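You operate a simulated robot arm through the tools that you are given. There is no shell and no other tool. Be economical: measure what you need, move in short steps, check, and stop when the job is done.

Carry out the task below with a simulated two-armed robot. There is one attempt and no reset: what you move stays moved.

TASK
Pick up the empty refill bottle with one hand, pass it to the other hand and put it on the bottom shelf of the stores rack. Set down upright: empty refill bottle.

It is judged by the outcome, as a careful person would: the job done as asked, and still so three seconds after it is handed in. It fails if anything else is knocked over, pushed out of place, dropped, spilled or broken.

THE ROBOT
Two 7-joint arms with two-finger parallel grippers on one trunk, on a base that drives. Base frame: it is fixed to the floor where the robot stands at the start and does not move with it; the origin is under the middle of the robot, x ahead of it, y to its left, z up; the surface under the hand at the start is at about z = 860. Units: mm, degrees, N and s.
The left shoulder is at the start at [110, 169, 1461], the right one opposite. With the tool pointing down near the work surface each hand reaches from about 420 to 740 mm from the robot's upright axis, wherever it stands, measured 20 degrees to its own side. Places, roughly: bottom shelf of the stores rack [1100, -2700, 300]. Payload 1.57 kg a hand.
The tool frame of a hand sits at the grasp point between the pads (the TCP): z along the fingers, y along the line on which they close. The tips reach 30 mm beyond it. The gripper opens to 80 mm. The fingers are 17 mm wide and 12 mm thick; the gripper's body (40 by 82 mm) begins 80 mm behind the TCP.
Orientation is that of the tool frame in the base frame, as a unit quaternion [x, y, z, w]. With the fingers straight down and closing along the base's y, the tool's x points along the base's -x, its y along +y and its z along -z.

THE INTERFACE
- The arms move only by the tool send_rows. It takes "left_moves", "right_moves" or both (then of equal length, played together; a hand with none holds still); each is a list of rows, each a list of 7 numbers: the shift along the tool's x, y, z in mm, then the turn, a rotation vector about the tool's x, y, z in degrees, then the opening, from 0 (shut) to 1 (fully open). In form: [[dx, dy, dz, wx, wy, wz, hand], ...]. A call has 1 to 8 rows; each row shifts and turns the commanded pose from where the row before left it, along the tool's axes as they then stand. Each row takes 0.2 s and may step no farther than 50 mm and 8.6 degrees from the row before; otherwise, or with a gripper value out of range, the whole call is refused. Where a pose cannot be reached the arm comes as near as it can. A force on the tool above 40 N (or 10 N above the force at the start of the call, whichever is more), or a blocked arm, ends the call early, and 0.2 s more pass. Each finger travels about 72 mm/s and halts on what it meets, pressing with about 27 N; the grip force reading is that of the motor and also rises with nothing between the fingers. The clock runs only during rows and for 0.2 s after the last one: add rows that do not move to give the fingers time. The reply holds the time, the measured pose of the TCP, the force on the tool along the base axes, the opening and the grip force, in the units named above and with some noise, with the torque about the TCP (base axes, N m) and any sound that the robot's microphone picked up, and new pictures: "views" is both (left out), scene, wrist or none (wrist: the cameras of the hands that moved).
- Cameras (640 x 400 px; columns grow to the right, rows downward): "scene" is now at [148.7, 15.1, 1650.7]; the picture's right is [0.20, -0.98, 0.00], its down [-0.73, -0.15, -0.67] and it looks along [0.66, 0.13, -0.74] (base axes); focal length 281 px, centre (320, 200). "left" rides on the left gripper at [72, 7, -122] in its tool frame; the picture's right is [-0.09, 1.00, 0.00], its down [-0.84, -0.08, -0.54] and it looks along [-0.54, -0.05, 0.84] (tool axes); focal length 238 px, centre (320, 200). "right" rides on the right gripper at [72, -7, -122] in its tool frame; the picture's right is [0.09, 1.00, 0.00], its down [-0.84, 0.08, -0.54] and it looks along [-0.54, 0.05, 0.84] (tool axes); focal length 238 px, centre (320, 200). There is no depth. A picture from a camera that has moved, and an enlarged one, comes with that camera's place and axes in the base frame and with its lens. The place of the scene camera against the robot may be out by one fixed shift of up to 18 mm in any direction.
- lift_body(by): slides the trunk up (or, below 0, down) by that many mm; the arms and the scene camera ride with it, the base frame stays. It gives what a move gives, with no picture.
- drive_base(legs): drives the robot by 1 to 6 legs, each [ahead, left, turn to the left] in mm, mm and degrees, along the robot's own axes; the way and the turn of a leg run together, so that a leg with both is an arc; at most 1500 mm and 180 degrees a leg. The arms and the cameras ride along, it lands a little off, and it stops where it bumps. It gives what a move gives, and a new picture of the scene camera.
- aim_head(pan, tilt): turns the head with the scene camera to pan (to the left, within 86 degrees either way) and tilt (down, from -29 to 69), counted from straight ahead of the robot. It gives what a move gives, and a new picture of the scene camera.
- inspect(camera, box): a new picture of the part [left, top, right, bottom] of that camera's present view, enlarged. No time passes.
- job_done(): hands the job in; it is judged then, once.

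Work in short steps. Places have to be worked out from the pictures, the camera data and where the tool is seen: move nearer, look again, correct. Check each grasp and each placing, and mend what went wrong. You have 120 turns and 260 pictures in all, those below and enlarged ones among them. Open the grippers and draw the arms clear of the work before you hand the job in, unless the task says otherwise; then end with one line.

The tools are called after "Request:" by a JSON object that holds its "name" and its "arguments". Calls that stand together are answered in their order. send_rows: Moves the arms, as the interface text tells. Its arguments: {"type":"object","properties":{"left_moves":{"type":"array","items":{"type":"array","items":{"type":"number"}}},"right_moves":{"type":"array","items":{"type":"array","items":{"type":"number"}}},"views":{"type":"string","enum":["both","scene","wrist","none"]}},"required":[]} The other tools are called the same way: lift_body (by) slides the trunk up or down; drive_base (legs) drives the base; aim_head (pan, tilt) turns the head that bears the scene camera; inspect (camera, box) takes an enlarged picture of a part of a camera's view; job_done () hands the job in.

At the start:

```text
t: 0.0
left_ee_pos: [616.6, 355.5, 1189.7]
left_orientation: [0.0, 1.0, 0.0, 0.0]
left_force: [-0.6, 0.1, -0.4]
left_wrist_torque: [0.01, 0.0, -0.02]
left_opening: 79.8
left_grasp_force: 0.1
right_ee_pos: [676.8, -219.4, 1162.0]
right_orientation: [0.001, 1.0, 0.0, 0.001]
right_force: [-0.6, -0.7, -0.2]
right_wrist_torque: [0.01, 0.0, 0.01]
right_opening: 79.9
right_grasp_force: 0.0
trunk travel left (down, up): [-775.0, 115.0]
robot x, y, heading: [0.1, -1.0, 0.1]
head pan, tilt: [11.4, 47.9]
```

scene: 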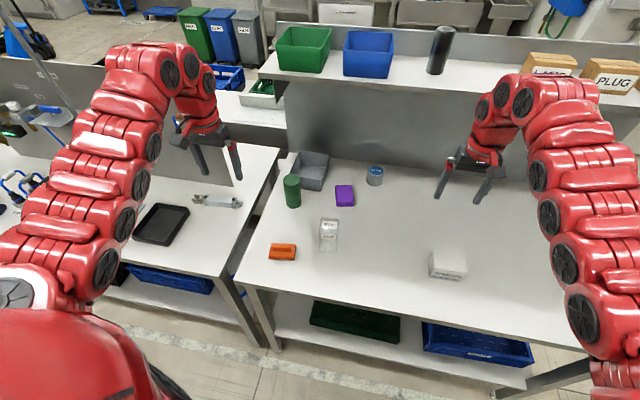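
right: 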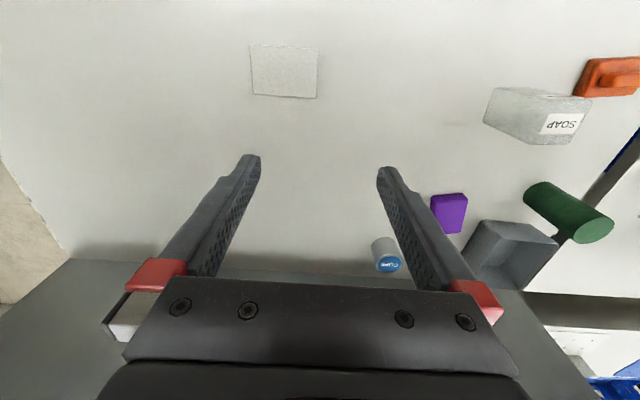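
left: 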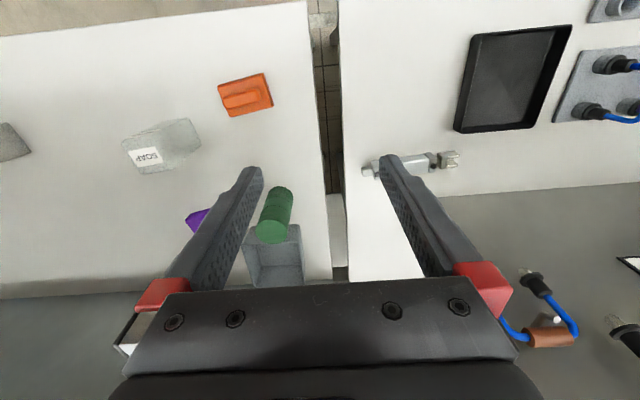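

The pictures show several items, so I enlarge the candidates to identify the refill bottle.

Request:
{"name": "inspect", "arguments": {"camera": "scene", "box": [240, 140, 400, 280]}}

Request:
{"name": "inspect", "arguments": {"camera": "scene", "box": [400, 220, 500, 300]}}

Request:
{"name": "inspect", "arguments": {"camera": "right", "box": [420, 20, 640, 280]}}

```text
2.86 times, centred on (320, 210) of scene
camera zoom: at [148.7, 15.1, 1650.7], right [0.2, -0.98, 0.0], down [-0.73, -0.15, -0.67], along [0.66, 0.13, -0.74], focal length 804 px, centre (320, 171)
```

zoom: 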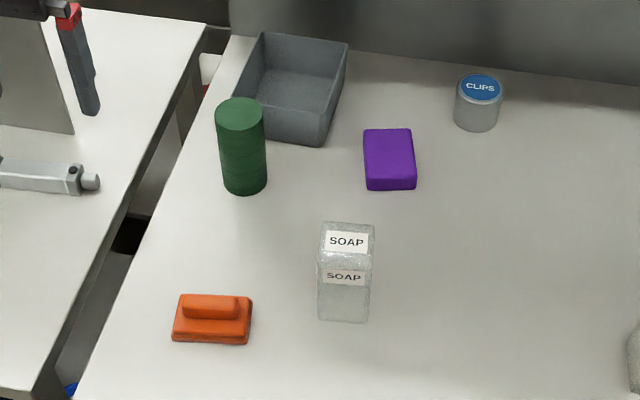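

```text
5.00 times, centred on (450, 260) of scene
camera zoom: at [148.7, 15.1, 1650.7], right [0.2, -0.98, 0.0], down [-0.73, -0.15, -0.67], along [0.66, 0.13, -0.74], focal length 1406 px, centre (-330, -100)
```

zoom: 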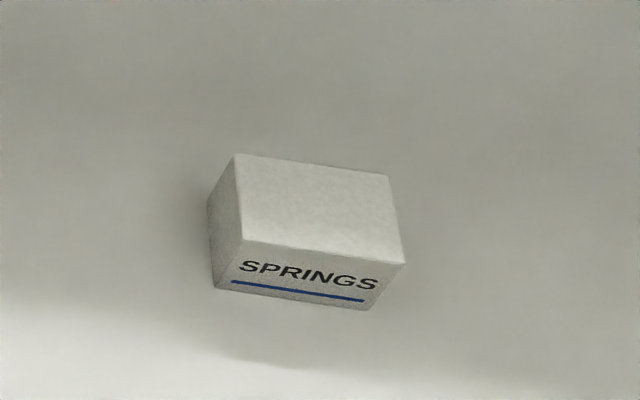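

```text
1.54 times, centred on (530, 150) of right
camera zoom: at [605.1, -226.0, 1284.5], right [-0.09, 1.0, 0.0], down [0.84, 0.08, 0.54], along [0.54, 0.05, -0.84], focal length 367 px, centre (-3, 277)
```

zoom: 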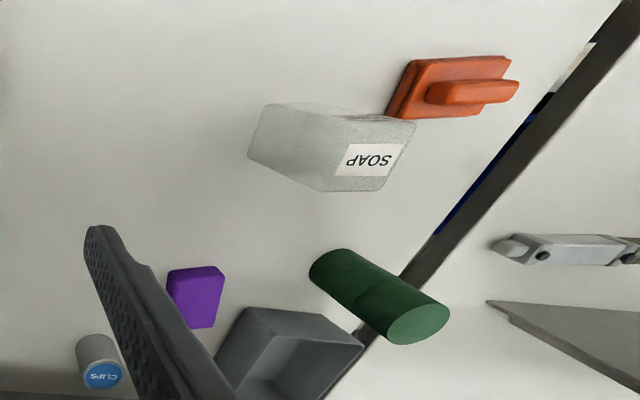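

The translucent SOAP block at about (659, 88), roughly 56×55×110 mm, looks like the refill bottle. I look toward the rack to see its shelf before planning grips.

Request:
{"name": "aim_head", "arguments": {"pan": -68, "tilt": 25}}

Request:
{"name": "inspect", "arguments": {"camera": "left", "box": [100, 60, 340, 300]}}

```text
t: 1.5
left_ee_pos: [616.2, 356.4, 1190.7]
left_orientation: [0.0, 1.0, 0.0, 0.0]
left_force: [0.1, 0.4, -1.2]
left_wrist_torque: [0.04, -0.02, -0.02]
left_opening: 79.8
left_grasp_force: 0.0
right_ee_pos: [676.8, -220.2, 1162.4]
right_orientation: [0.001, 1.0, -0.001, 0.0]
right_force: [-1.1, -0.2, -0.7]
right_wrist_torque: [0.0, 0.0, 0.0]
right_opening: 80.0
right_grasp_force: 0.0
trunk travel left (down, up): [-775.0, 115.0]
robot x, y, heading: [1.6, -0.4, 0.1]
head pan, tilt: [-68.0, 25.0]
camera scene: at [105.9, -85.9, 1685.3], right [-0.93, -0.38, 0.0], down [-0.16, 0.39, -0.91], along [0.34, -0.84, -0.42], focal length 281 px, centre (320, 200)
```

scene: 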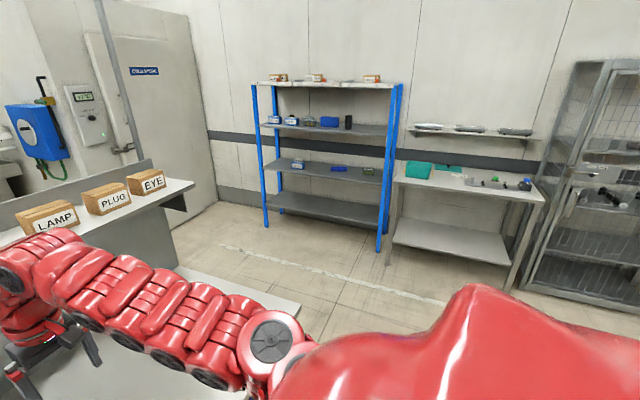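

```text
1.67 times, centred on (220, 180) of left
camera zoom: at [543.6, 364.6, 1314.0], right [0.09, 1.0, 0.0], down [0.84, -0.08, 0.54], along [0.54, -0.05, -0.84], focal length 397 px, centre (487, 233)
```

zoom: 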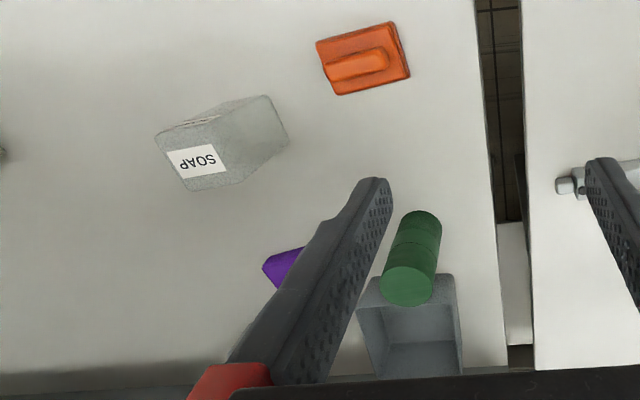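

The rack's bottom shelf is empty, with its front edge near y≈-2410 and about 350 mm of headroom. The left hand will pick from above, so I bring it over the bottle at safe height to measure.

Request:
{"name": "send_rows", "arguments": {"left_moves": [[-6.5, -44.4, 0, 0, 0, 0, 1], [-6.5, -44.4, 0, 0, 0, 0, 1], [-6.5, -44.4, 0, 0, 0, 0, 1], [-6.5, -44.4, 0, 0, 0, 0, 1], [-6.5, -44.4, 0, 0, 0, 0, 1], [-6.5, -44.4, 0, 0, 0, 0, 1], [0, 0, 0, 0, 0, 0, 1]], "views": "wrist"}}

Request:
{"name": "aim_head", "arguments": {"pan": 6, "tilt": 47.9}}

```text
t: 3.1
left_ee_pos: [655.4, 89.3, 1190.6]
left_orientation: [0.0, 1.0, 0.0, 0.0]
left_force: [0.2, 0.8, 0.6]
left_wrist_torque: [0.0, -0.01, 0.01]
left_opening: 80.0
left_grasp_force: 0.0
right_ee_pos: [677.1, -219.1, 1162.1]
right_orientation: [0.001, 1.0, -0.001, 0.0]
right_force: [-0.4, 0.1, 0.0]
right_wrist_torque: [0.01, 0.0, 0.03]
right_opening: 80.0
right_grasp_force: 0.1
trunk travel left (down, up): [-775.0, 115.0]
robot x, y, heading: [0.1, -0.0, 0.1]
head pan, tilt: [-68.0, 25.0]
camera left: at [582.5, 98.4, 1313.7], right [0.09, 1.0, 0.0], down [0.84, -0.08, 0.54], along [0.54, -0.05, -0.84], focal length 238 px, centre (320, 200)
```

left: 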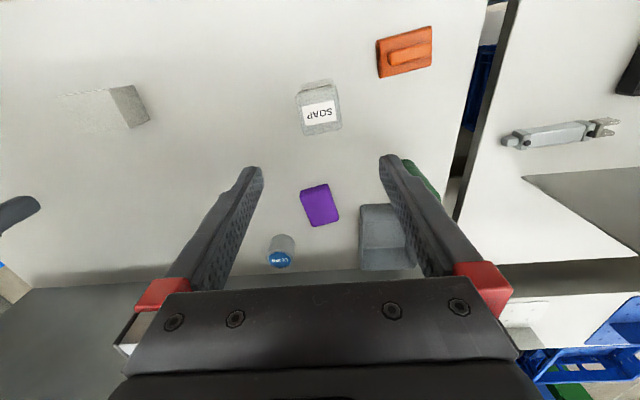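

```text
t: 4.6
left_ee_pos: [655.6, 88.5, 1190.7]
left_orientation: [-0.001, 1.0, 0.001, 0.0]
left_force: [-0.8, 0.3, 0.9]
left_wrist_torque: [-0.01, 0.0, 0.0]
left_opening: 79.9
left_grasp_force: 0.1
right_ee_pos: [676.0, -221.1, 1162.2]
right_orientation: [0.001, 1.0, 0.0, 0.0]
right_force: [-0.7, -0.2, -0.9]
right_wrist_torque: [-0.03, 0.01, 0.0]
right_opening: 79.9
right_grasp_force: 0.1
trunk travel left (down, up): [-775.0, 115.0]
robot x, y, heading: [-0.4, -1.2, -0.4]
head pan, tilt: [6.0, 47.9]
camera scene: at [149.9, 7.5, 1650.7], right [0.1, -0.99, 0.0], down [-0.74, -0.08, -0.67], along [0.67, 0.07, -0.74], focal length 281 px, centre (320, 200)
```

scene: 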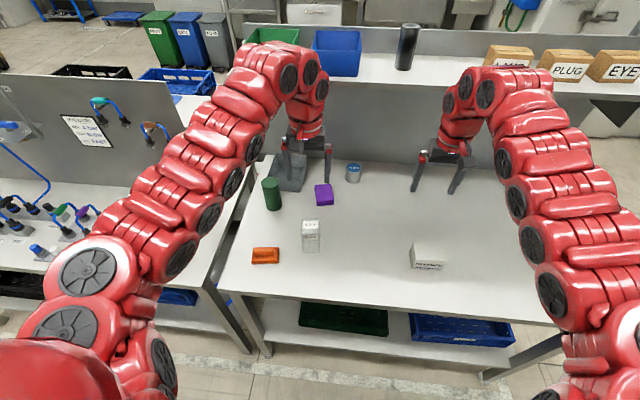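

Enlarging the left wrist view for the bottle's centre, size and yaw.

Request:
{"name": "inspect", "arguments": {"camera": "left", "box": [270, 60, 370, 150]}}

```text
4.44 times, centred on (320, 105) of left
camera zoom: at [582.7, 97.7, 1313.8], right [0.09, 1.0, 0.0], down [0.84, -0.08, 0.54], along [0.54, -0.05, -0.84], focal length 1059 px, centre (320, 622)
```

zoom: 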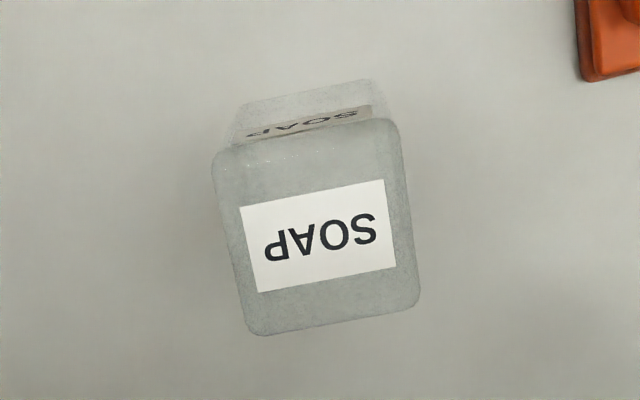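

The bottle's top is centred at about (659, 91), 56×56 mm, height about 110 and yaw about +3.5°. I align the left hand and descend partway with the fingers straddling it.

Request:
{"name": "send_rows", "arguments": {"left_moves": [[-3.5, 2.3, 40, 0, 0, -3.5, 1], [0, 0, 42, 0, 0, 0, 1], [0, 0, 42, 0, 0, 0, 1], [0, 0, 40, 0, 0, 0, 1], [0, 0, 0, 0, 0, 0, 1]], "views": "both"}}

```text
t: 5.8
left_ee_pos: [660.0, 90.6, 1026.8]
left_orientation: [-0.031, 1.0, 0.0, 0.001]
left_force: [-0.8, 1.2, -0.3]
left_wrist_torque: [0.01, 0.01, 0.02]
left_opening: 80.1
left_grasp_force: 0.1
right_ee_pos: [675.7, -220.6, 1162.0]
right_orientation: [0.001, 1.0, 0.0, 0.0]
right_force: [0.6, 0.6, 0.4]
right_wrist_torque: [0.01, -0.01, 0.0]
right_opening: 80.1
right_grasp_force: 0.0
trunk travel left (down, up): [-775.0, 115.0]
robot x, y, heading: [0.7, -1.8, 0.2]
head pan, tilt: [6.0, 47.9]
camera scene: at [149.3, 7.6, 1650.8], right [0.1, -0.99, 0.0], down [-0.74, -0.08, -0.67], along [0.67, 0.07, -0.74], focal length 281 px, centre (320, 200)
camera left: at [585.1, 95.4, 1149.6], right [0.03, 1.0, 0.0], down [0.84, -0.03, 0.54], along [0.54, -0.02, -0.84], focal length 238 px, centre (320, 200)
```

scene: 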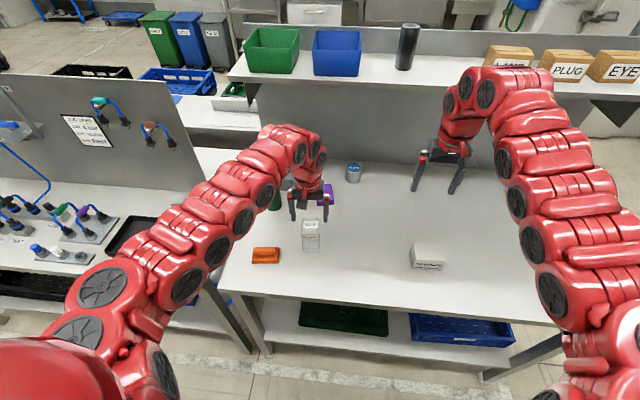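
left: 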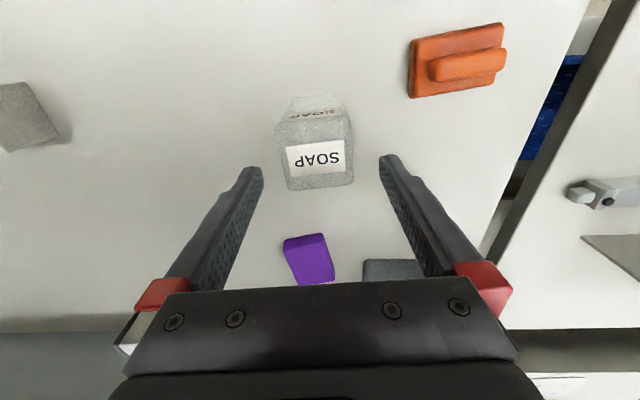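

Checking yaw and centring more closely before lowering onto it.

Request:
{"name": "inspect", "arguments": {"camera": "left", "box": [230, 80, 410, 210]}}

```text
3.08 times, centred on (320, 145) of left
camera zoom: at [585.1, 95.4, 1149.6], right [0.03, 1.0, 0.0], down [0.84, -0.03, 0.54], along [0.54, -0.02, -0.84], focal length 733 px, centre (320, 369)
```

zoom: 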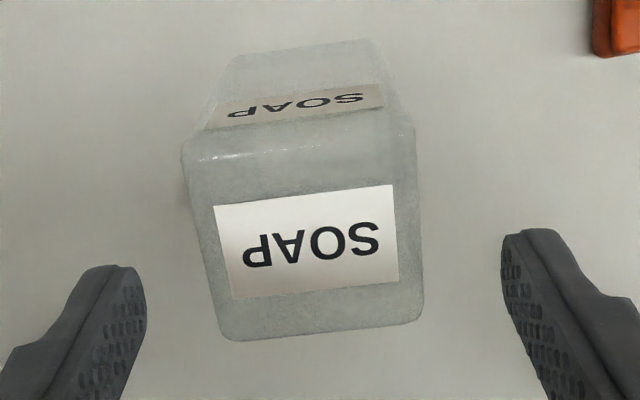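

The bottle is centred on the tool at (661, 91) with yaw nearer 5°. I add 1.5° and descend to the grip height.

Request:
{"name": "send_rows", "arguments": {"left_moves": [[-1, 0, 27, 0, 0, -1.5, 1], [0, 0, 27, 0, 0, 0, 1], [0, 0, 25, 0, 0, 0, 1], [0, 0, 0, 0, 0, 0, 1]], "views": "wrist"}}

```text
t: 6.8
left_ee_pos: [659.2, 90.3, 946.4]
left_orientation: [-0.043, 0.999, 0.001, 0.0]
left_force: [-0.1, -0.6, 0.3]
left_wrist_torque: [-0.02, 0.01, 0.04]
left_opening: 79.9
left_grasp_force: 0.1
right_ee_pos: [677.6, -220.4, 1161.6]
right_orientation: [0.001, 1.0, 0.0, 0.0]
right_force: [-0.2, 1.3, 0.5]
right_wrist_torque: [-0.01, 0.0, 0.02]
right_opening: 80.0
right_grasp_force: 0.1
trunk travel left (down, up): [-775.0, 115.0]
robot x, y, heading: [0.6, -1.2, -0.1]
head pan, tilt: [6.0, 47.9]
camera left: at [586.1, 93.5, 1070.6], right [0.01, 1.0, 0.0], down [0.84, 0.0, 0.54], along [0.54, 0.0, -0.84], focal length 238 px, centre (320, 200)
```

left: 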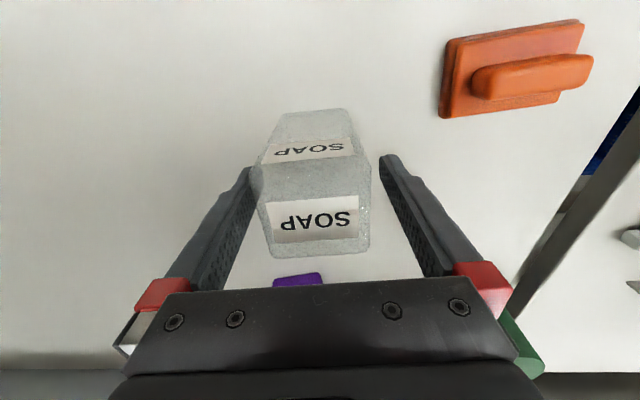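

The fingers straddle the bottle with similar gaps on each side. I close the gripper.

Request:
{"name": "send_rows", "arguments": {"left_moves": [[0, 0, 0, 0, 0, 0, 0.3], [0, 0, 0, 0, 0, 0, 0.3], [0, 0, 0, 0, 0, 0, 0.3], [0, 0, 0, 0, 0, 0, 0.3]], "views": "wrist"}}

```text
t: 7.8
left_ee_pos: [658.9, 90.9, 947.0]
left_orientation: [-0.043, 0.999, 0.0, -0.001]
left_force: [1.6, -1.5, 1.0]
left_wrist_torque: [0.0, -0.05, -0.03]
left_opening: 57.1
left_grasp_force: 27.3
right_ee_pos: [677.2, -220.9, 1161.5]
right_orientation: [0.001, 1.0, -0.001, 0.001]
right_force: [0.8, -0.1, 0.0]
right_wrist_torque: [-0.02, 0.0, 0.03]
right_opening: 80.1
right_grasp_force: 0.1
trunk travel left (down, up): [-775.0, 115.0]
robot x, y, heading: [3.5, 2.1, -0.0]
head pan, tilt: [6.0, 47.9]
camera left: at [586.1, 93.5, 1070.8], right [0.01, 1.0, 0.0], down [0.84, 0.0, 0.54], along [0.54, 0.0, -0.84], focal length 238 px, centre (320, 200)
```

left: 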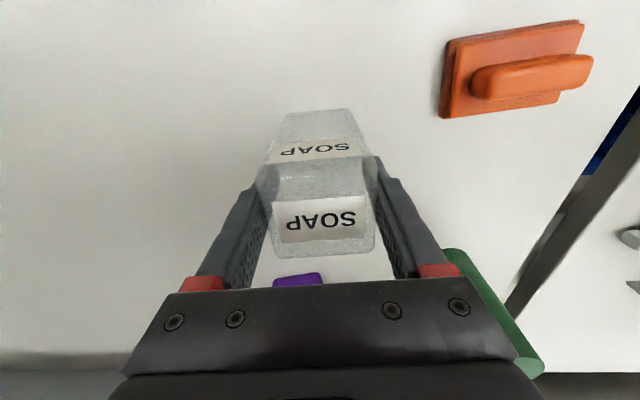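

The grip holds at 57 mm and 27 N. I lift straight up gently.

Request:
{"name": "send_rows", "arguments": {"left_moves": [[0, 0, -15, 0, 0, 0, 0.3], [0, 0, -30, 0, 0, 0, 0.3], [0, 0, -35, 0, 0, 0, 0.3], [0, 0, -40, 0, 0, 0, 0.3], [0, 0, -40, 0, 0, 0, 0.3], [0, 0, -40, 0, 0, 0, 0.3], [0, 0, -30, 0, 0, 0, 0.3], [0, 0, 0, 0, 0, 0, 0.3]], "views": "both"}}

```text
t: 9.6
left_ee_pos: [661.1, 90.7, 1177.3]
left_orientation: [-0.043, 0.999, 0.0, 0.0]
left_force: [0.7, 0.3, 0.1]
left_wrist_torque: [0.03, 0.01, 0.05]
left_opening: 57.2
left_grasp_force: 27.5
right_ee_pos: [676.8, -220.5, 1161.5]
right_orientation: [0.001, 1.0, 0.0, 0.0]
right_force: [0.3, 0.0, -0.8]
right_wrist_torque: [0.01, 0.02, 0.0]
right_opening: 79.9
right_grasp_force: 0.0
trunk travel left (down, up): [-775.0, 115.0]
robot x, y, heading: [-1.2, -0.1, -0.2]
head pan, tilt: [6.0, 47.9]
camera scene: at [150.4, 7.7, 1650.6], right [0.1, -0.99, 0.0], down [-0.74, -0.08, -0.67], along [0.67, 0.07, -0.74], focal length 281 px, centre (320, 200)
camera left: at [587.7, 93.0, 1299.9], right [0.01, 1.0, 0.0], down [0.84, 0.0, 0.54], along [0.54, 0.0, -0.84], focal length 238 px, centre (320, 200)
```

scene: 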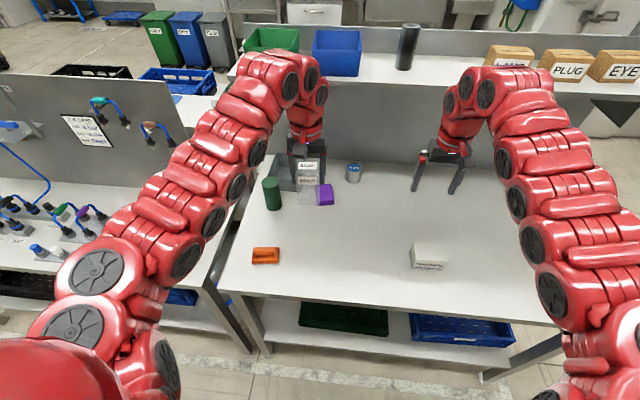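
left: 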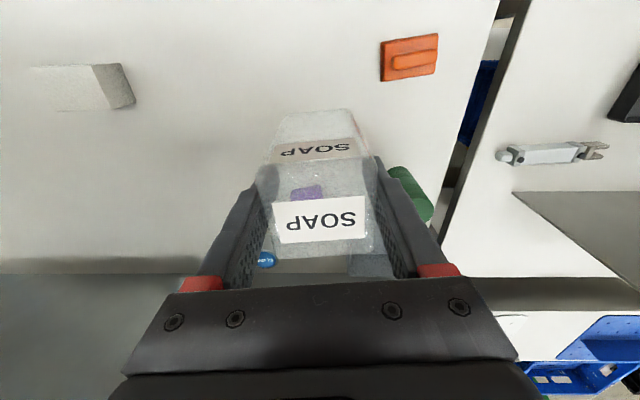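

The bottle is lifted cleanly. I bring the left hand to a hand-over spot near (740, 0) yawed about 30°. At the same time the right hand starts turning to point forward, left and down.

Request:
{"name": "send_rows", "arguments": {"left_moves": [[-17.7, -24.4, 17.5, 0, 0, 0, 0.3], [-17.7, -24.4, 17.5, 0, 0, 0, 0.3], [-17.7, -24.4, 17.5, 0, 0, 0, 0.3], [-17.7, -24.4, 17.5, 0, 0, 0, 0.3], [0, 0, 0, 0, 0, -8.4, 0.3], [0, 0, 0, 0, 0, -8.4, 0.3], [0, 0, 0, 0, 0, -8.3, 0.3], [0, 0, 0, 0, 0, 0, 0.3]], "right_moves": [[0, 0, 0, 0, 0, -7.5, 1], [0, 0, 0, 0, 0, -7.5, 1], [0, 0, 0, 0, 0, -7.5, 1], [0, 0, 0, 0, 0, -7.5, 1], [0, 0, 0, 0, -8.1, 0, 1], [0, 0, 0, 0, -8.1, 0, 1], [0, 0, 0, 0, -8.1, 0, 1], [0, 0, 0, 0, -8.1, 0, 1]], "views": "both"}}

```text
t: 11.4
left_ee_pos: [711.4, 30.8, 1132.2]
left_orientation: [-0.261, 0.965, -0.001, 0.0]
left_force: [-0.2, 1.6, -0.6]
left_wrist_torque: [-0.04, -0.02, 0.02]
left_opening: 57.4
left_grasp_force: 26.9
left hand out of reach, approached as far as the arm can: row 3, 4
right_ee_pos: [695.0, -229.5, 1151.6]
right_orientation: [-0.247, 0.928, 0.071, 0.271]
right_force: [-0.2, 0.1, -0.1]
right_wrist_torque: [-0.02, -0.03, -0.05]
right_opening: 79.8
right_grasp_force: 0.0
right hand out of reach, approached as far as the arm can: row 7
trunk travel left (down, up): [-775.0, 115.0]
robot x, y, heading: [1.9, 1.4, -0.1]
head pan, tilt: [6.0, 47.9]
camera scene: at [148.8, 7.9, 1650.9], right [0.1, -0.99, 0.0], down [-0.74, -0.08, -0.67], along [0.67, 0.07, -0.74], focal length 281 px, centre (320, 200)
camera right: at [589.0, -298.5, 1215.4], right [-0.56, 0.82, -0.05], down [0.32, 0.27, 0.91], along [0.76, 0.49, -0.42], focal length 238 px, centre (320, 200)
camera left: at [645.3, 2.8, 1255.1], right [-0.42, 0.91, 0.0], down [0.76, 0.35, 0.54], along [0.49, 0.23, -0.84], focal length 238 px, centre (320, 200)
```

scene: 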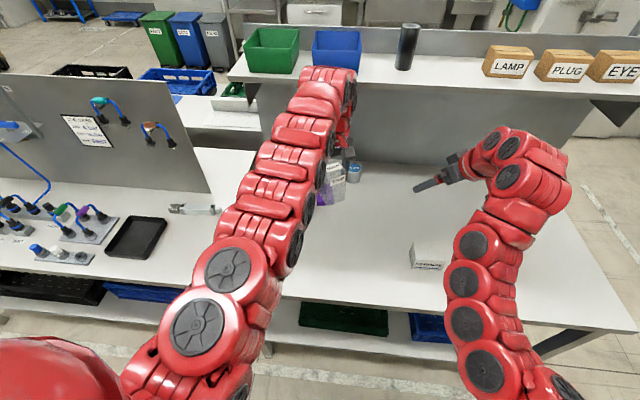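
right: 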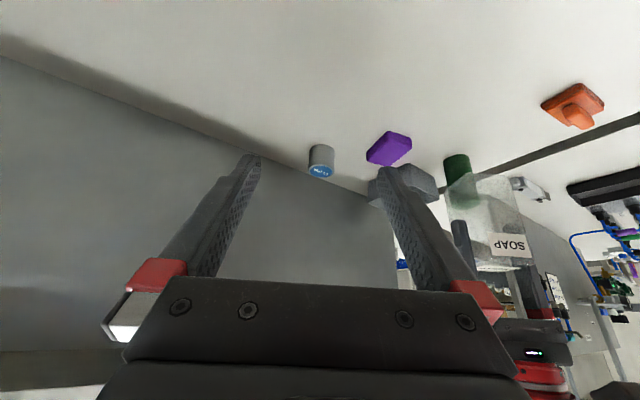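
left: 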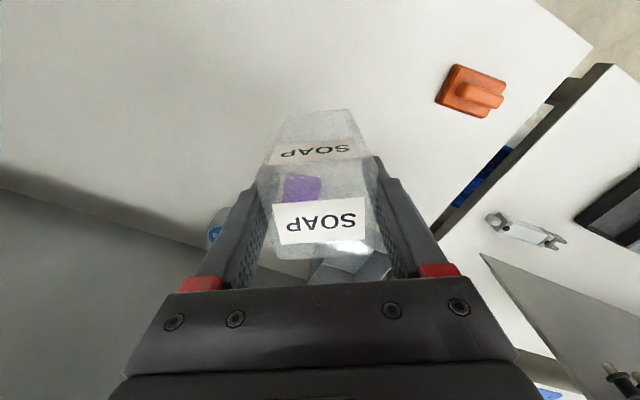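

The left reached (711, 31, 1132) near its limit, so I keep it there. I continue pitching the right hand while drawing it back a little.

Request:
{"name": "send_rows", "arguments": {"right_moves": [[15, 0, -25, 0, 0, 0, 1], [0, 0, 0, 0, -8.1, 0, 1], [0, 0, 0, 0, -8.1, 0, 1], [0, 0, 0, 0, -8.1, 0, 1], [0, 0, 0, 0, -8.1, 0, 1], [0, 0, 0, 0, 0, 0, 1]], "views": "both"}}

```text
t: 12.8
left_ee_pos: [712.2, 32.5, 1132.3]
left_orientation: [-0.26, 0.966, 0.0, 0.0]
left_force: [-0.4, -0.4, -1.1]
left_wrist_torque: [-0.03, -0.03, -0.02]
left_opening: 57.1
left_grasp_force: 26.8
right_ee_pos: [695.0, -246.8, 1159.4]
right_orientation: [-0.218, 0.815, 0.138, 0.519]
right_force: [0.2, 0.6, 1.2]
right_wrist_torque: [0.02, 0.02, 0.0]
right_opening: 80.0
right_grasp_force: 0.1
right hand out of reach, approached as far as the arm can: row 1
trunk travel left (down, up): [-775.0, 115.0]
robot x, y, heading: [-0.3, -1.8, 0.1]
head pan, tilt: [6.0, 47.9]
camera scene: at [150.1, 7.6, 1650.7], right [0.1, -0.99, 0.0], down [-0.74, -0.08, -0.67], along [0.67, 0.07, -0.74], focal length 281 px, centre (320, 200)
camera right: at [575.8, -322.8, 1147.1], right [-0.53, 0.84, -0.08], down [-0.16, 0.0, 0.99], along [0.83, 0.54, 0.13], focal length 238 px, centre (320, 200)
```

scene: 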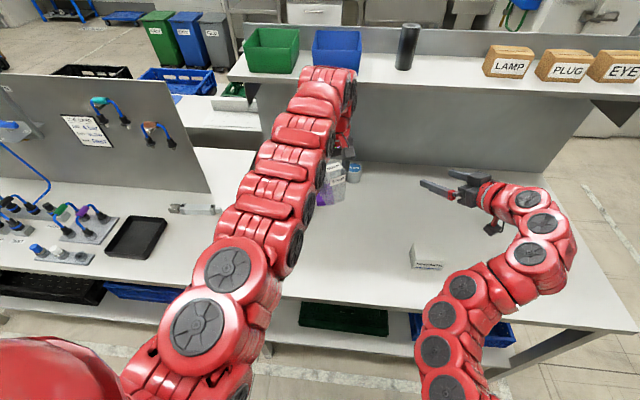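
right: 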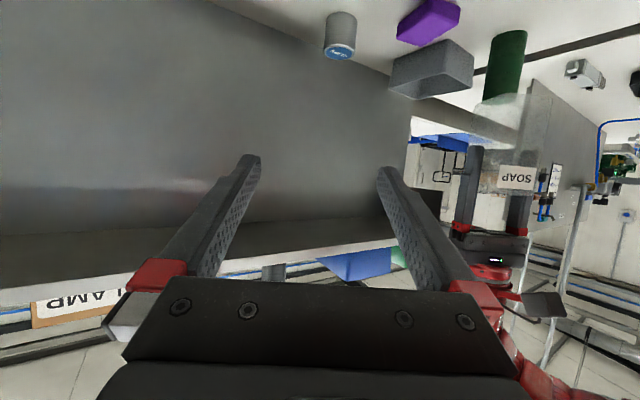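

The right hand now points yaw 30°, 25° down, as intended. I slide it to a stand-off 130 mm short of the bottle along its finger axis.

Request:
{"name": "send_rows", "arguments": {"right_moves": [[1.8, 38.8, 7.5, 0, 0, 0, 1], [1.8, 38.8, 7.5, 0, 0, 0, 1], [1.8, 38.8, 7.5, 0, 0, 0, 1], [1.8, 38.8, 7.5, 0, 0, 0, 1], [1.8, 38.8, 7.5, 0, 0, 0, 1], [1.8, 38.8, 7.5, 0, 0, 0, 1], [0, 0, 0, 0, 0, 0, 1]], "views": "both"}}

```text
t: 14.4
left_ee_pos: [712.5, 31.0, 1131.6]
left_orientation: [-0.259, 0.966, 0.0, 0.0]
left_force: [0.6, 1.0, 0.0]
left_wrist_torque: [0.01, 0.0, -0.01]
left_opening: 57.2
left_grasp_force: 26.9
right_ee_pos: [609.8, -26.8, 1128.4]
right_orientation: [-0.219, 0.816, 0.139, 0.517]
right_force: [-1.1, 0.4, -1.2]
right_wrist_torque: [0.01, -0.01, -0.01]
right_opening: 79.8
right_grasp_force: 0.1
trunk travel left (down, up): [-775.0, 115.0]
robot x, y, heading: [-1.4, 0.1, -0.2]
head pan, tilt: [6.0, 47.9]
camera scene: at [150.2, 7.5, 1650.7], right [0.1, -0.99, 0.0], down [-0.74, -0.08, -0.67], along [0.67, 0.07, -0.74], focal length 281 px, centre (320, 200)
camera right: at [491.1, -102.1, 1116.6], right [-0.53, 0.84, -0.08], down [-0.16, 0.0, 0.99], along [0.83, 0.54, 0.13], focal length 238 px, centre (320, 200)
```

scene: 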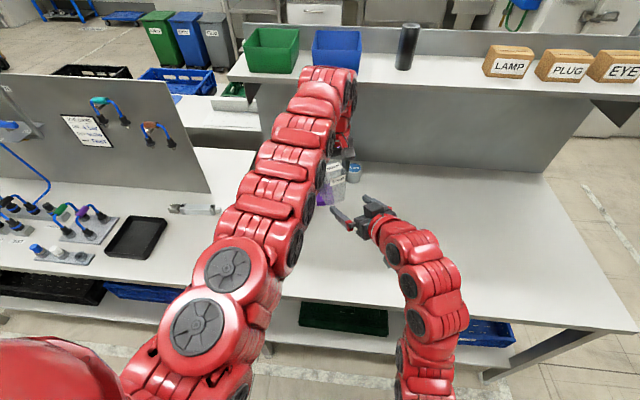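
right: 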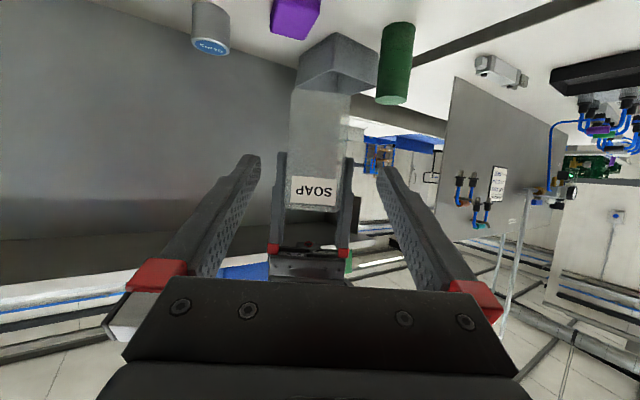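

The bottle sits centred between the right fingers. I advance partway and check clearances.

Request:
{"name": "send_rows", "arguments": {"right_moves": [[0, 0, 30, 0, 0, 0, 1], [0, 0, 30, 0, 0, 0, 1], [-0.5, -0.5, 20, 0, 0, 0, 1], [0, 0, 0, 0, 0, 0, 1]], "views": "wrist"}}

Request:
{"name": "inspect", "arguments": {"camera": "scene", "box": [280, 130, 420, 260]}}

```text
t: 15.4
left_ee_pos: [711.9, 31.0, 1131.4]
left_orientation: [-0.26, 0.966, 0.0, 0.0]
left_force: [-0.7, -0.8, -0.2]
left_wrist_torque: [0.0, -0.01, -0.01]
left_opening: 57.0
left_grasp_force: 26.6
right_ee_pos: [670.8, 8.9, 1095.3]
right_orientation: [-0.218, 0.816, 0.139, 0.518]
right_force: [-0.4, -0.4, -0.4]
right_wrist_torque: [0.01, 0.02, -0.01]
right_opening: 80.0
right_grasp_force: 0.0
trunk travel left (down, up): [-775.0, 115.0]
robot x, y, heading: [4.3, -0.9, -0.1]
head pan, tilt: [6.0, 47.9]
camera right: at [552.7, -67.2, 1083.3], right [-0.53, 0.84, -0.08], down [-0.15, 0.0, 0.99], along [0.83, 0.54, 0.13], focal length 238 px, centre (320, 200)
```

right: 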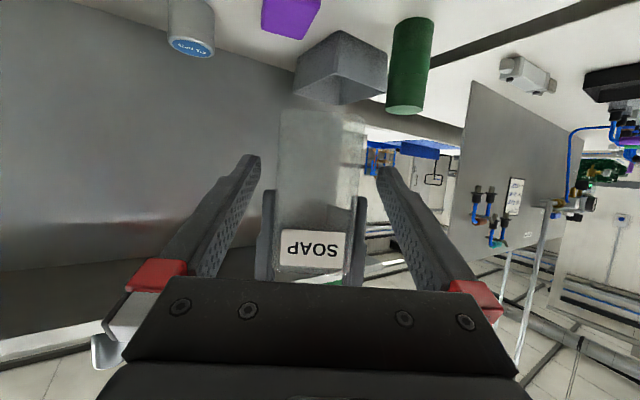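

```text
3.08 times, centred on (350, 195) of scene
camera zoom: at [149.8, 7.5, 1650.7], right [0.1, -0.99, 0.0], down [-0.74, -0.08, -0.67], along [0.67, 0.07, -0.74], focal length 865 px, centre (228, 215)
```

zoom: 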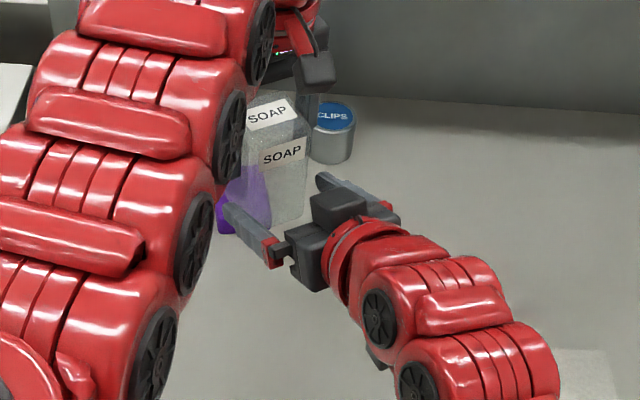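

Alignment is good, and the right tips pass below the left ones. I advance the last 51 mm.

Request:
{"name": "send_rows", "arguments": {"right_moves": [[-0.5, -0.5, 17, 0, 0, 0, 1], [-0.5, -0.5, 17, 0, 0, 0, 1], [0, 0, 17, 0, 0, 0, 1], [0, 0, 0, 0, 0, 0, 1]], "views": "wrist"}}

Request:
{"name": "inspect", "arguments": {"camera": "scene", "box": [280, 130, 420, 260]}}

```text
t: 16.4
left_ee_pos: [712.3, 30.9, 1132.6]
left_orientation: [-0.26, 0.966, 0.0, 0.0]
left_force: [0.1, 1.4, -0.2]
left_wrist_torque: [-0.04, 0.01, 0.0]
left_opening: 57.1
left_grasp_force: 27.2
right_ee_pos: [712.0, 30.4, 1076.5]
right_orientation: [-0.218, 0.816, 0.139, 0.517]
right_force: [0.1, -1.0, 0.1]
right_wrist_torque: [0.02, -0.02, 0.01]
right_opening: 79.9
right_grasp_force: 0.1
trunk travel left (down, up): [-775.0, 115.0]
robot x, y, heading: [-2.5, 1.0, 0.2]
head pan, tilt: [6.0, 47.9]
camera right: at [593.8, -45.2, 1063.8], right [-0.53, 0.84, -0.08], down [-0.15, 0.0, 0.99], along [0.83, 0.54, 0.13], focal length 238 px, centre (320, 200)
```

right: 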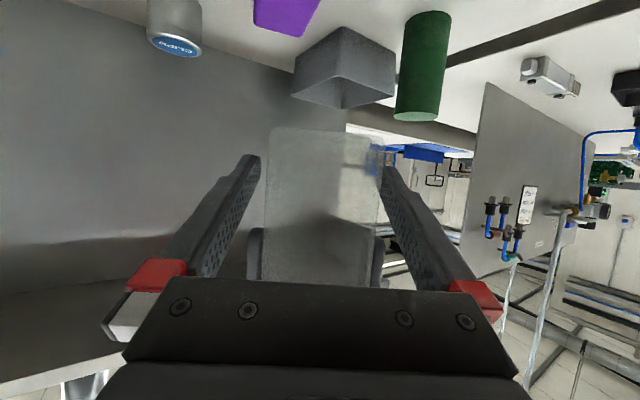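

```text
3.08 times, centred on (350, 195) of scene
camera zoom: at [149.7, 7.6, 1650.7], right [0.1, -0.99, 0.0], down [-0.74, -0.08, -0.67], along [0.67, 0.07, -0.74], focal length 865 px, centre (228, 215)
```

zoom: 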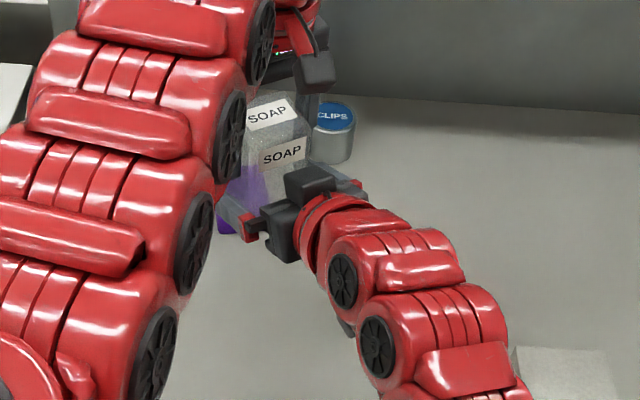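

The right fingers straddle the lower half at (712, 30, 1076). I close the right hand.

Request:
{"name": "send_rows", "arguments": {"right_moves": [[0, 0, 0, 0, 0, 0, 0.3], [0, 0, 0, 0, 0, 0, 0.3], [0, 0, 0, 0, 0, 0, 0.3], [0, 0, 0, 0, 0, 0, 0.3]], "views": "wrist"}}

```text
t: 17.4
left_ee_pos: [712.4, 30.7, 1131.7]
left_orientation: [-0.259, 0.966, 0.0, 0.0]
left_force: [5.2, -3.7, -1.9]
left_wrist_torque: [-0.16, -0.06, -0.02]
left_opening: 57.2
left_grasp_force: 26.3
right_ee_pos: [713.1, 29.7, 1074.5]
right_orientation: [-0.218, 0.816, 0.139, 0.517]
right_force: [-4.6, 4.1, 0.8]
right_wrist_torque: [-0.01, -0.22, 0.05]
right_opening: 57.3
right_grasp_force: 27.1
trunk travel left (down, up): [-775.0, 115.0]
robot x, y, heading: [0.8, 1.2, 0.1]
head pan, tilt: [6.0, 47.9]
camera right: at [593.8, -45.0, 1063.9], right [-0.53, 0.84, -0.08], down [-0.15, 0.0, 0.99], along [0.83, 0.54, 0.13], focal length 238 px, centre (320, 200)
```

right: 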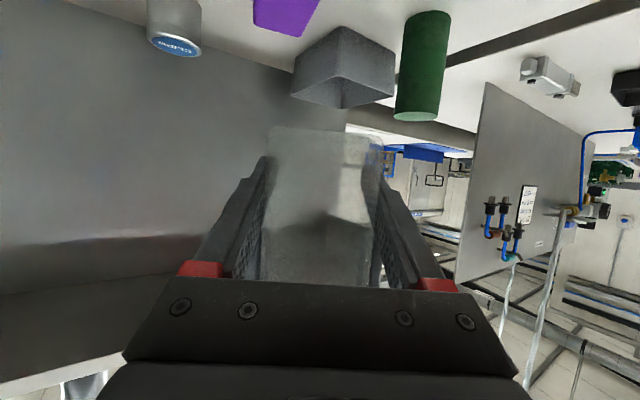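

Both hands hold it. I open the left hand, then raise it straight up.

Request:
{"name": "send_rows", "arguments": {"left_moves": [[0, 0, 0, 0, 0, 0, 1], [0, 0, 0, 0, 0, 0, 1], [0, 0, 0, 0, 0, 0, 1], [0, 0, -20, 0, 0, 0, 1], [0, 0, -30, 0, 0, 0, 1], [0, 0, -40, 0, 0, 0, 1], [0, 0, 0, 0, 0, 0, 1]], "views": "both"}}

```text
t: 19.0
left_ee_pos: [693.4, 42.3, 1210.7]
left_orientation: [-0.259, 0.966, 0.0, 0.001]
left_force: [0.8, -0.1, 0.4]
left_wrist_torque: [-0.04, 0.02, -0.07]
left_opening: 80.0
left_grasp_force: 0.1
left hand out of reach, approached as far as the arm can: row 5, 6
right_ee_pos: [711.9, 31.4, 1076.7]
right_orientation: [-0.218, 0.816, 0.138, 0.518]
right_force: [0.1, 0.5, -1.0]
right_wrist_torque: [0.03, 0.0, -0.02]
right_opening: 57.1
right_grasp_force: 27.1
trunk travel left (down, up): [-775.0, 115.0]
robot x, y, heading: [0.2, 2.7, 0.4]
head pan, tilt: [6.0, 47.9]
camera scene: at [149.2, 8.4, 1650.8], right [0.1, -0.99, 0.0], down [-0.74, -0.08, -0.67], along [0.67, 0.07, -0.74], focal length 281 px, centre (320, 200)
camera left: at [628.2, 13.9, 1332.7], right [-0.42, 0.91, 0.0], down [0.76, 0.35, 0.54], along [0.49, 0.23, -0.84], focal length 238 px, centre (320, 200)
```

scene: 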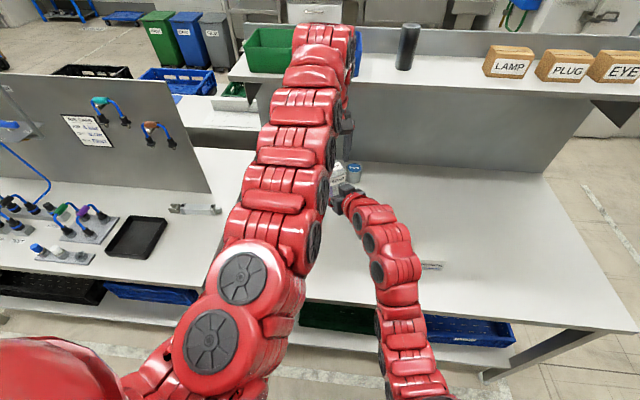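
left: 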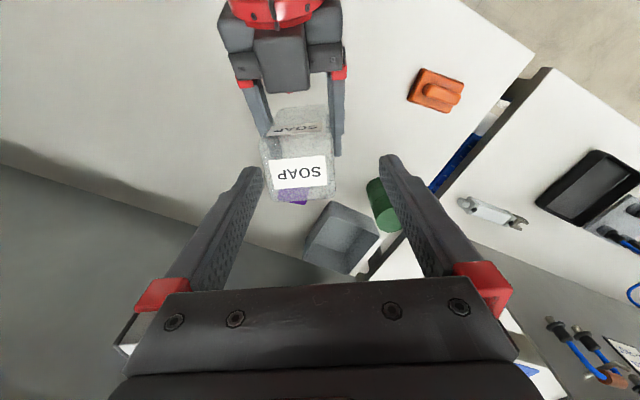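

The right hand holds the bottle securely at 57.1 mm and 27 N, and the left is clear above. I withdraw the left hand to the left side and unwind its yaw.

Request:
{"name": "send_rows", "arguments": {"left_moves": [[-13, 42.5, 0, 0, 0, 0, 1], [-13, 42.5, 0, 0, 0, 0, 1], [-13, 42.5, 0, 0, 0, 0, 1], [-13, 42.5, 0, 0, 0, 0, 1], [-13, 42.5, 0, 0, 0, 0, 1], [-13, 42.5, 0, 0, 0, 8, 1], [0, 0, 0, 0, 0, 8, 1], [0, 0, 0, 0, 0, 8, 1]], "views": "scene"}}

```text
t: 20.8
left_ee_pos: [635.2, 301.2, 1207.9]
left_orientation: [-0.052, 0.999, 0.001, 0.001]
left_force: [-0.3, 1.1, 0.1]
left_wrist_torque: [0.0, 0.01, 0.03]
left_opening: 80.0
left_grasp_force: 0.0
right_ee_pos: [712.6, 30.8, 1075.2]
right_orientation: [-0.219, 0.815, 0.139, 0.518]
right_force: [0.3, -0.3, 0.2]
right_wrist_torque: [0.0, 0.0, -0.03]
right_opening: 57.2
right_grasp_force: 27.2
trunk travel left (down, up): [-775.0, 115.0]
robot x, y, heading: [-0.8, 0.8, 0.1]
head pan, tilt: [6.0, 47.9]
camera scene: at [149.9, 8.0, 1650.7], right [0.1, -0.99, 0.0], down [-0.74, -0.08, -0.67], along [0.67, 0.07, -0.74], focal length 281 px, centre (320, 200)
```

scene: 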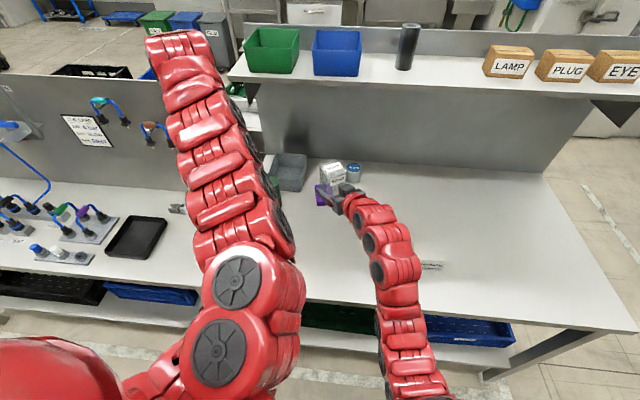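

The left is clear. I tuck both arms: the right brings the bottle closer to the body, and the left goes back and out to its side.

Request:
{"name": "send_rows", "arguments": {"left_moves": [[28, 28.6, 8, 0, 0, 0, 1], [28, 28.6, 8, 0, 0, 0, 1], [28, 28.6, 8, 0, 0, 0, 1], [28, 28.6, 8, 0, 0, 0, 1], [28, 28.6, 8, 0, 0, 0, 1], [28, 28.6, 8, 0, 0, 0, 1], [28, 28.6, 8, 0, 0, 0, 1], [0, 0, 0, 0, 0, 0, 1]], "right_moves": [[10, -6, -22, 0, 0, 0, 0.3], [10, -6, -22, 0, 0, 0, 0.3], [10, -6, -22, 0, 0, 0, 0.3], [10, -6, -22, 0, 0, 0, 0.3], [10, -6, -22, 0, 0, 0, 0.3], [10, -6, -20, 0, 0, 0, 0.3], [3, -4, -6, 0, 0, 0, 0.3], [0, 0, 0, 0, 0, 0, 0.3]], "views": "scene"}}

```text
t: 22.6
left_ee_pos: [546.4, 436.2, 1195.0]
left_orientation: [-0.052, 0.999, 0.001, -0.001]
left_force: [-0.2, 0.2, -0.6]
left_wrist_torque: [0.04, 0.0, 0.02]
left_opening: 79.9
left_grasp_force: 0.1
left hand out of reach, approached as far as the arm can: row 1, 2, 3, 4, 5, 6, 7
right_ee_pos: [603.7, -77.4, 1078.5]
right_orientation: [-0.217, 0.816, 0.138, 0.518]
right_force: [0.1, 0.0, -0.7]
right_wrist_torque: [0.04, 0.0, 0.02]
right_opening: 57.4
right_grasp_force: 27.1
trunk travel left (down, up): [-775.0, 115.0]
robot x, y, heading: [-0.2, 0.5, -0.2]
head pan, tilt: [6.0, 47.9]
camera scene: at [150.2, 7.1, 1650.7], right [0.1, -0.99, 0.0], down [-0.74, -0.08, -0.67], along [0.67, 0.07, -0.74], focal length 281 px, centre (320, 200)
```

scene: 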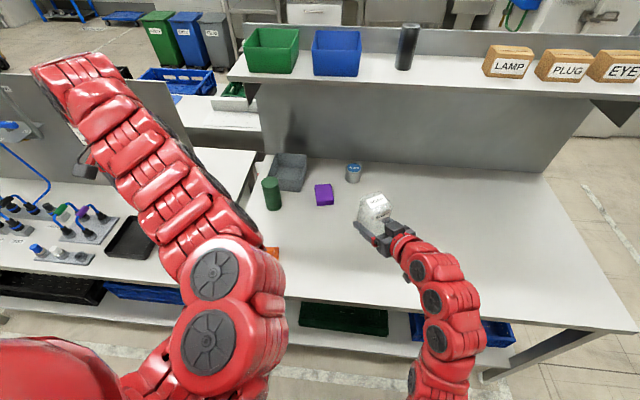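

The arms are tucked enough to leave the bench. I back off 350 mm so I can finish tucking and turn freely.

Request:
{"name": "drive_base", "arguments": {"legs": [[-350, 0, 0]]}}

Request:
{"name": "aim_head", "arguments": {"pan": -80, "tilt": 35}}

```text
t: 24.9
left_ee_pos: [199.2, 436.0, 1194.7]
left_orientation: [-0.051, 0.999, 0.0, 0.0]
left_force: [0.5, 0.7, -0.1]
left_wrist_torque: [-0.01, -0.02, -0.05]
left_opening: 79.9
left_grasp_force: 0.0
right_ee_pos: [254.4, -78.5, 1078.2]
right_orientation: [-0.216, 0.816, 0.137, 0.518]
right_force: [0.0, 0.7, -1.5]
right_wrist_torque: [-0.01, 0.0, 0.0]
right_opening: 57.1
right_grasp_force: 27.1
trunk travel left (down, up): [-775.0, 115.0]
robot x, y, heading: [-352.0, -0.8, -0.2]
head pan, tilt: [6.0, 47.9]
camera scene: at [-198.8, 7.9, 1650.6], right [0.1, -0.99, 0.0], down [-0.74, -0.08, -0.67], along [0.67, 0.07, -0.74], focal length 281 px, centre (320, 200)
```

scene: 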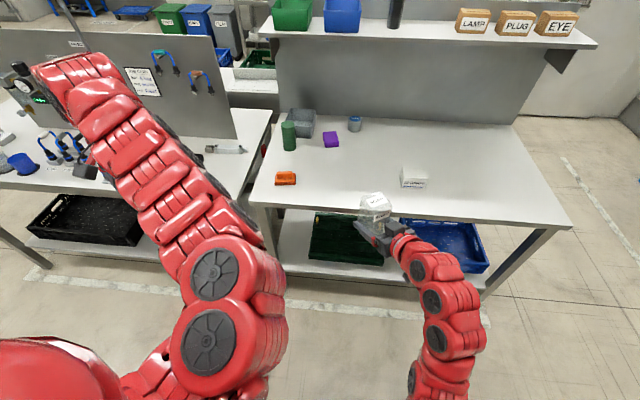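

```text
t: 26.4
left_ee_pos: [198.1, 436.7, 1195.6]
left_orientation: [-0.051, 0.999, 0.0, -0.001]
left_force: [0.3, 0.2, 0.5]
left_wrist_torque: [0.0, 0.01, -0.01]
left_opening: 80.1
left_grasp_force: 0.1
right_ee_pos: [255.1, -79.3, 1077.5]
right_orientation: [-0.216, 0.816, 0.137, 0.518]
right_force: [-1.1, 0.4, -0.2]
right_wrist_torque: [0.0, 0.02, 0.0]
right_opening: 57.2
right_grasp_force: 26.5
trunk travel left (down, up): [-775.0, 115.0]
robot x, y, heading: [-346.6, 0.3, -0.1]
head pan, tilt: [-80.0, 35.0]
camera scene: at [-262.7, -86.9, 1669.6], right [-0.99, -0.17, 0.0], down [-0.1, 0.57, -0.82], along [0.14, -0.81, -0.57], focal length 281 px, centre (320, 200)
```

scene: 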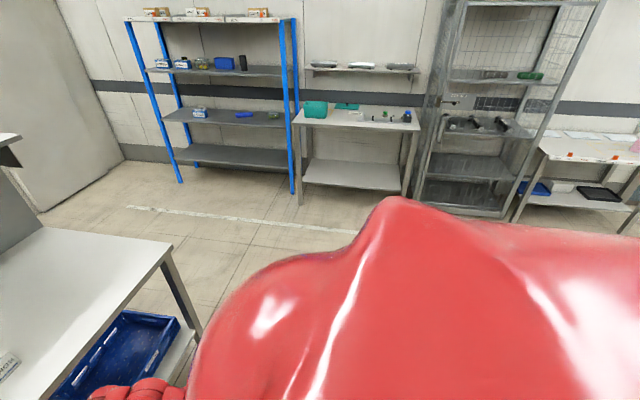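

The floor toward the rack is clear. I now lower the left hand and bring it in, since it has free space.

Request:
{"name": "send_rows", "arguments": {"left_moves": [[0, 0, 40, 0, 0, 0, 1], [0, 0, 40, 0, 0, 0, 1], [10, 0, 40, 0, 0, 0, 1], [25, 0, 40, 0, 0, 0, 1], [30, 0, 35, 0, 0, 0, 1], [30, 0, 25, 0, 0, 0, 1], [35, 0, 0, 0, 0, 0, 1], [35, 0, 0, 0, 0, 0, 1]], "views": "none"}}

Request:
{"name": "aim_head", "arguments": {"pan": 0, "tilt": 55}}

```text
t: 28.2
left_ee_pos: [191.2, 449.0, 1193.6]
left_orientation: [-0.051, 0.999, -0.001, -0.002]
left_force: [0.3, 0.5, 0.5]
left_wrist_torque: [0.0, 0.03, -0.03]
left_opening: 79.7
left_grasp_force: 0.1
left hand out of reach, approached as far as the arm can: row 1, 2, 3, 4, 5, 6, 7, 8
right_ee_pos: [253.3, -79.1, 1077.7]
right_orientation: [-0.217, 0.816, 0.137, 0.518]
right_force: [-0.1, 0.4, -0.4]
right_wrist_torque: [-0.01, 0.0, 0.02]
right_opening: 57.3
right_grasp_force: 26.7
trunk travel left (down, up): [-775.0, 115.0]
robot x, y, heading: [-349.3, 2.8, -0.2]
head pan, tilt: [-80.0, 35.0]
```

```text
t: 29.8
left_ee_pos: [190.8, 448.3, 1192.9]
left_orientation: [-0.052, 0.999, -0.001, -0.001]
left_force: [0.0, -0.2, 0.0]
left_wrist_torque: [0.0, 0.0, 0.0]
left_opening: 80.1
left_grasp_force: 0.1
right_ee_pos: [254.4, -78.7, 1078.1]
right_orientation: [-0.217, 0.815, 0.138, 0.518]
right_force: [-0.2, -0.2, -0.9]
right_wrist_torque: [-0.01, 0.02, -0.02]
right_opening: 56.9
right_grasp_force: 27.1
trunk travel left (down, up): [-775.0, 115.0]
robot x, y, heading: [-350.7, 1.8, -0.2]
head pan, tilt: [0.0, 55.0]
camera scene: at [-205.7, -0.4, 1641.4], right [0.0, -1.0, 0.0], down [-0.82, 0.0, -0.57], along [0.57, 0.0, -0.82], focal length 281 px, centre (320, 200)
```

scene: 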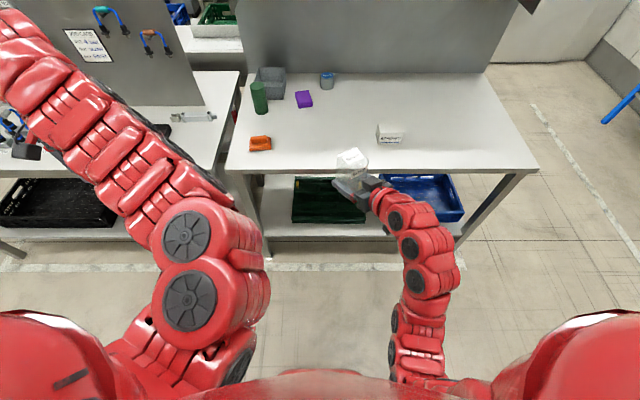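

The left arm is stuck at a joint limit with its elbow inboard. I retrace it to where it moved freely and try lowering there.

Request:
{"name": "send_rows", "arguments": {"left_moves": [[-30, -40, 0, 0, 0, 0, 1], [-30, -40, 0, 0, 0, 0, 1], [-20, -40, 0, 0, 0, 0, 1], [0, -30, 0, 0, 0, 0, 1], [0, 0, 40, 0, 0, 0, 1], [0, 0, 40, 0, 0, 0, 1], [0, 0, 40, 0, 0, 0, 1], [0, 0, 40, 0, 0, 0, 1]], "views": "scene"}}

```text
t: 31.6
left_ee_pos: [288.3, 307.9, 1032.6]
left_orientation: [-0.052, 0.999, 0.0, 0.001]
left_force: [0.7, 0.4, 0.6]
left_wrist_torque: [0.0, -0.01, 0.01]
left_opening: 79.8
left_grasp_force: 0.0
right_ee_pos: [253.9, -78.9, 1077.5]
right_orientation: [-0.217, 0.817, 0.137, 0.517]
right_force: [-0.4, -0.1, -0.2]
right_wrist_torque: [-0.01, 0.0, -0.03]
right_opening: 57.1
right_grasp_force: 26.7
trunk travel left (down, up): [-775.0, 115.0]
robot x, y, heading: [-348.6, 2.4, -0.2]
head pan, tilt: [0.0, 55.0]
camera scene: at [-204.7, 0.6, 1641.2], right [0.0, -1.0, 0.0], down [-0.82, 0.0, -0.57], along [0.57, 0.0, -0.82], focal length 281 px, centre (320, 200)
```

scene: 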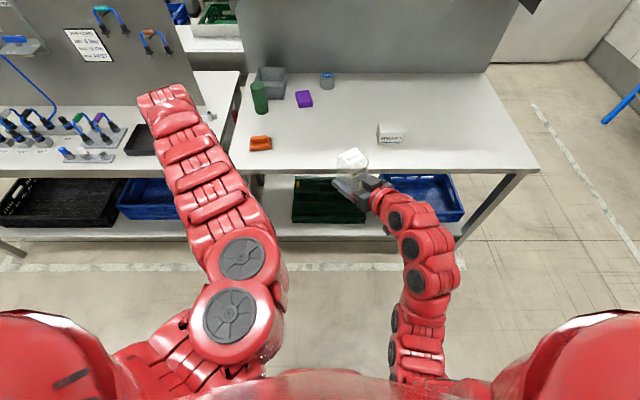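

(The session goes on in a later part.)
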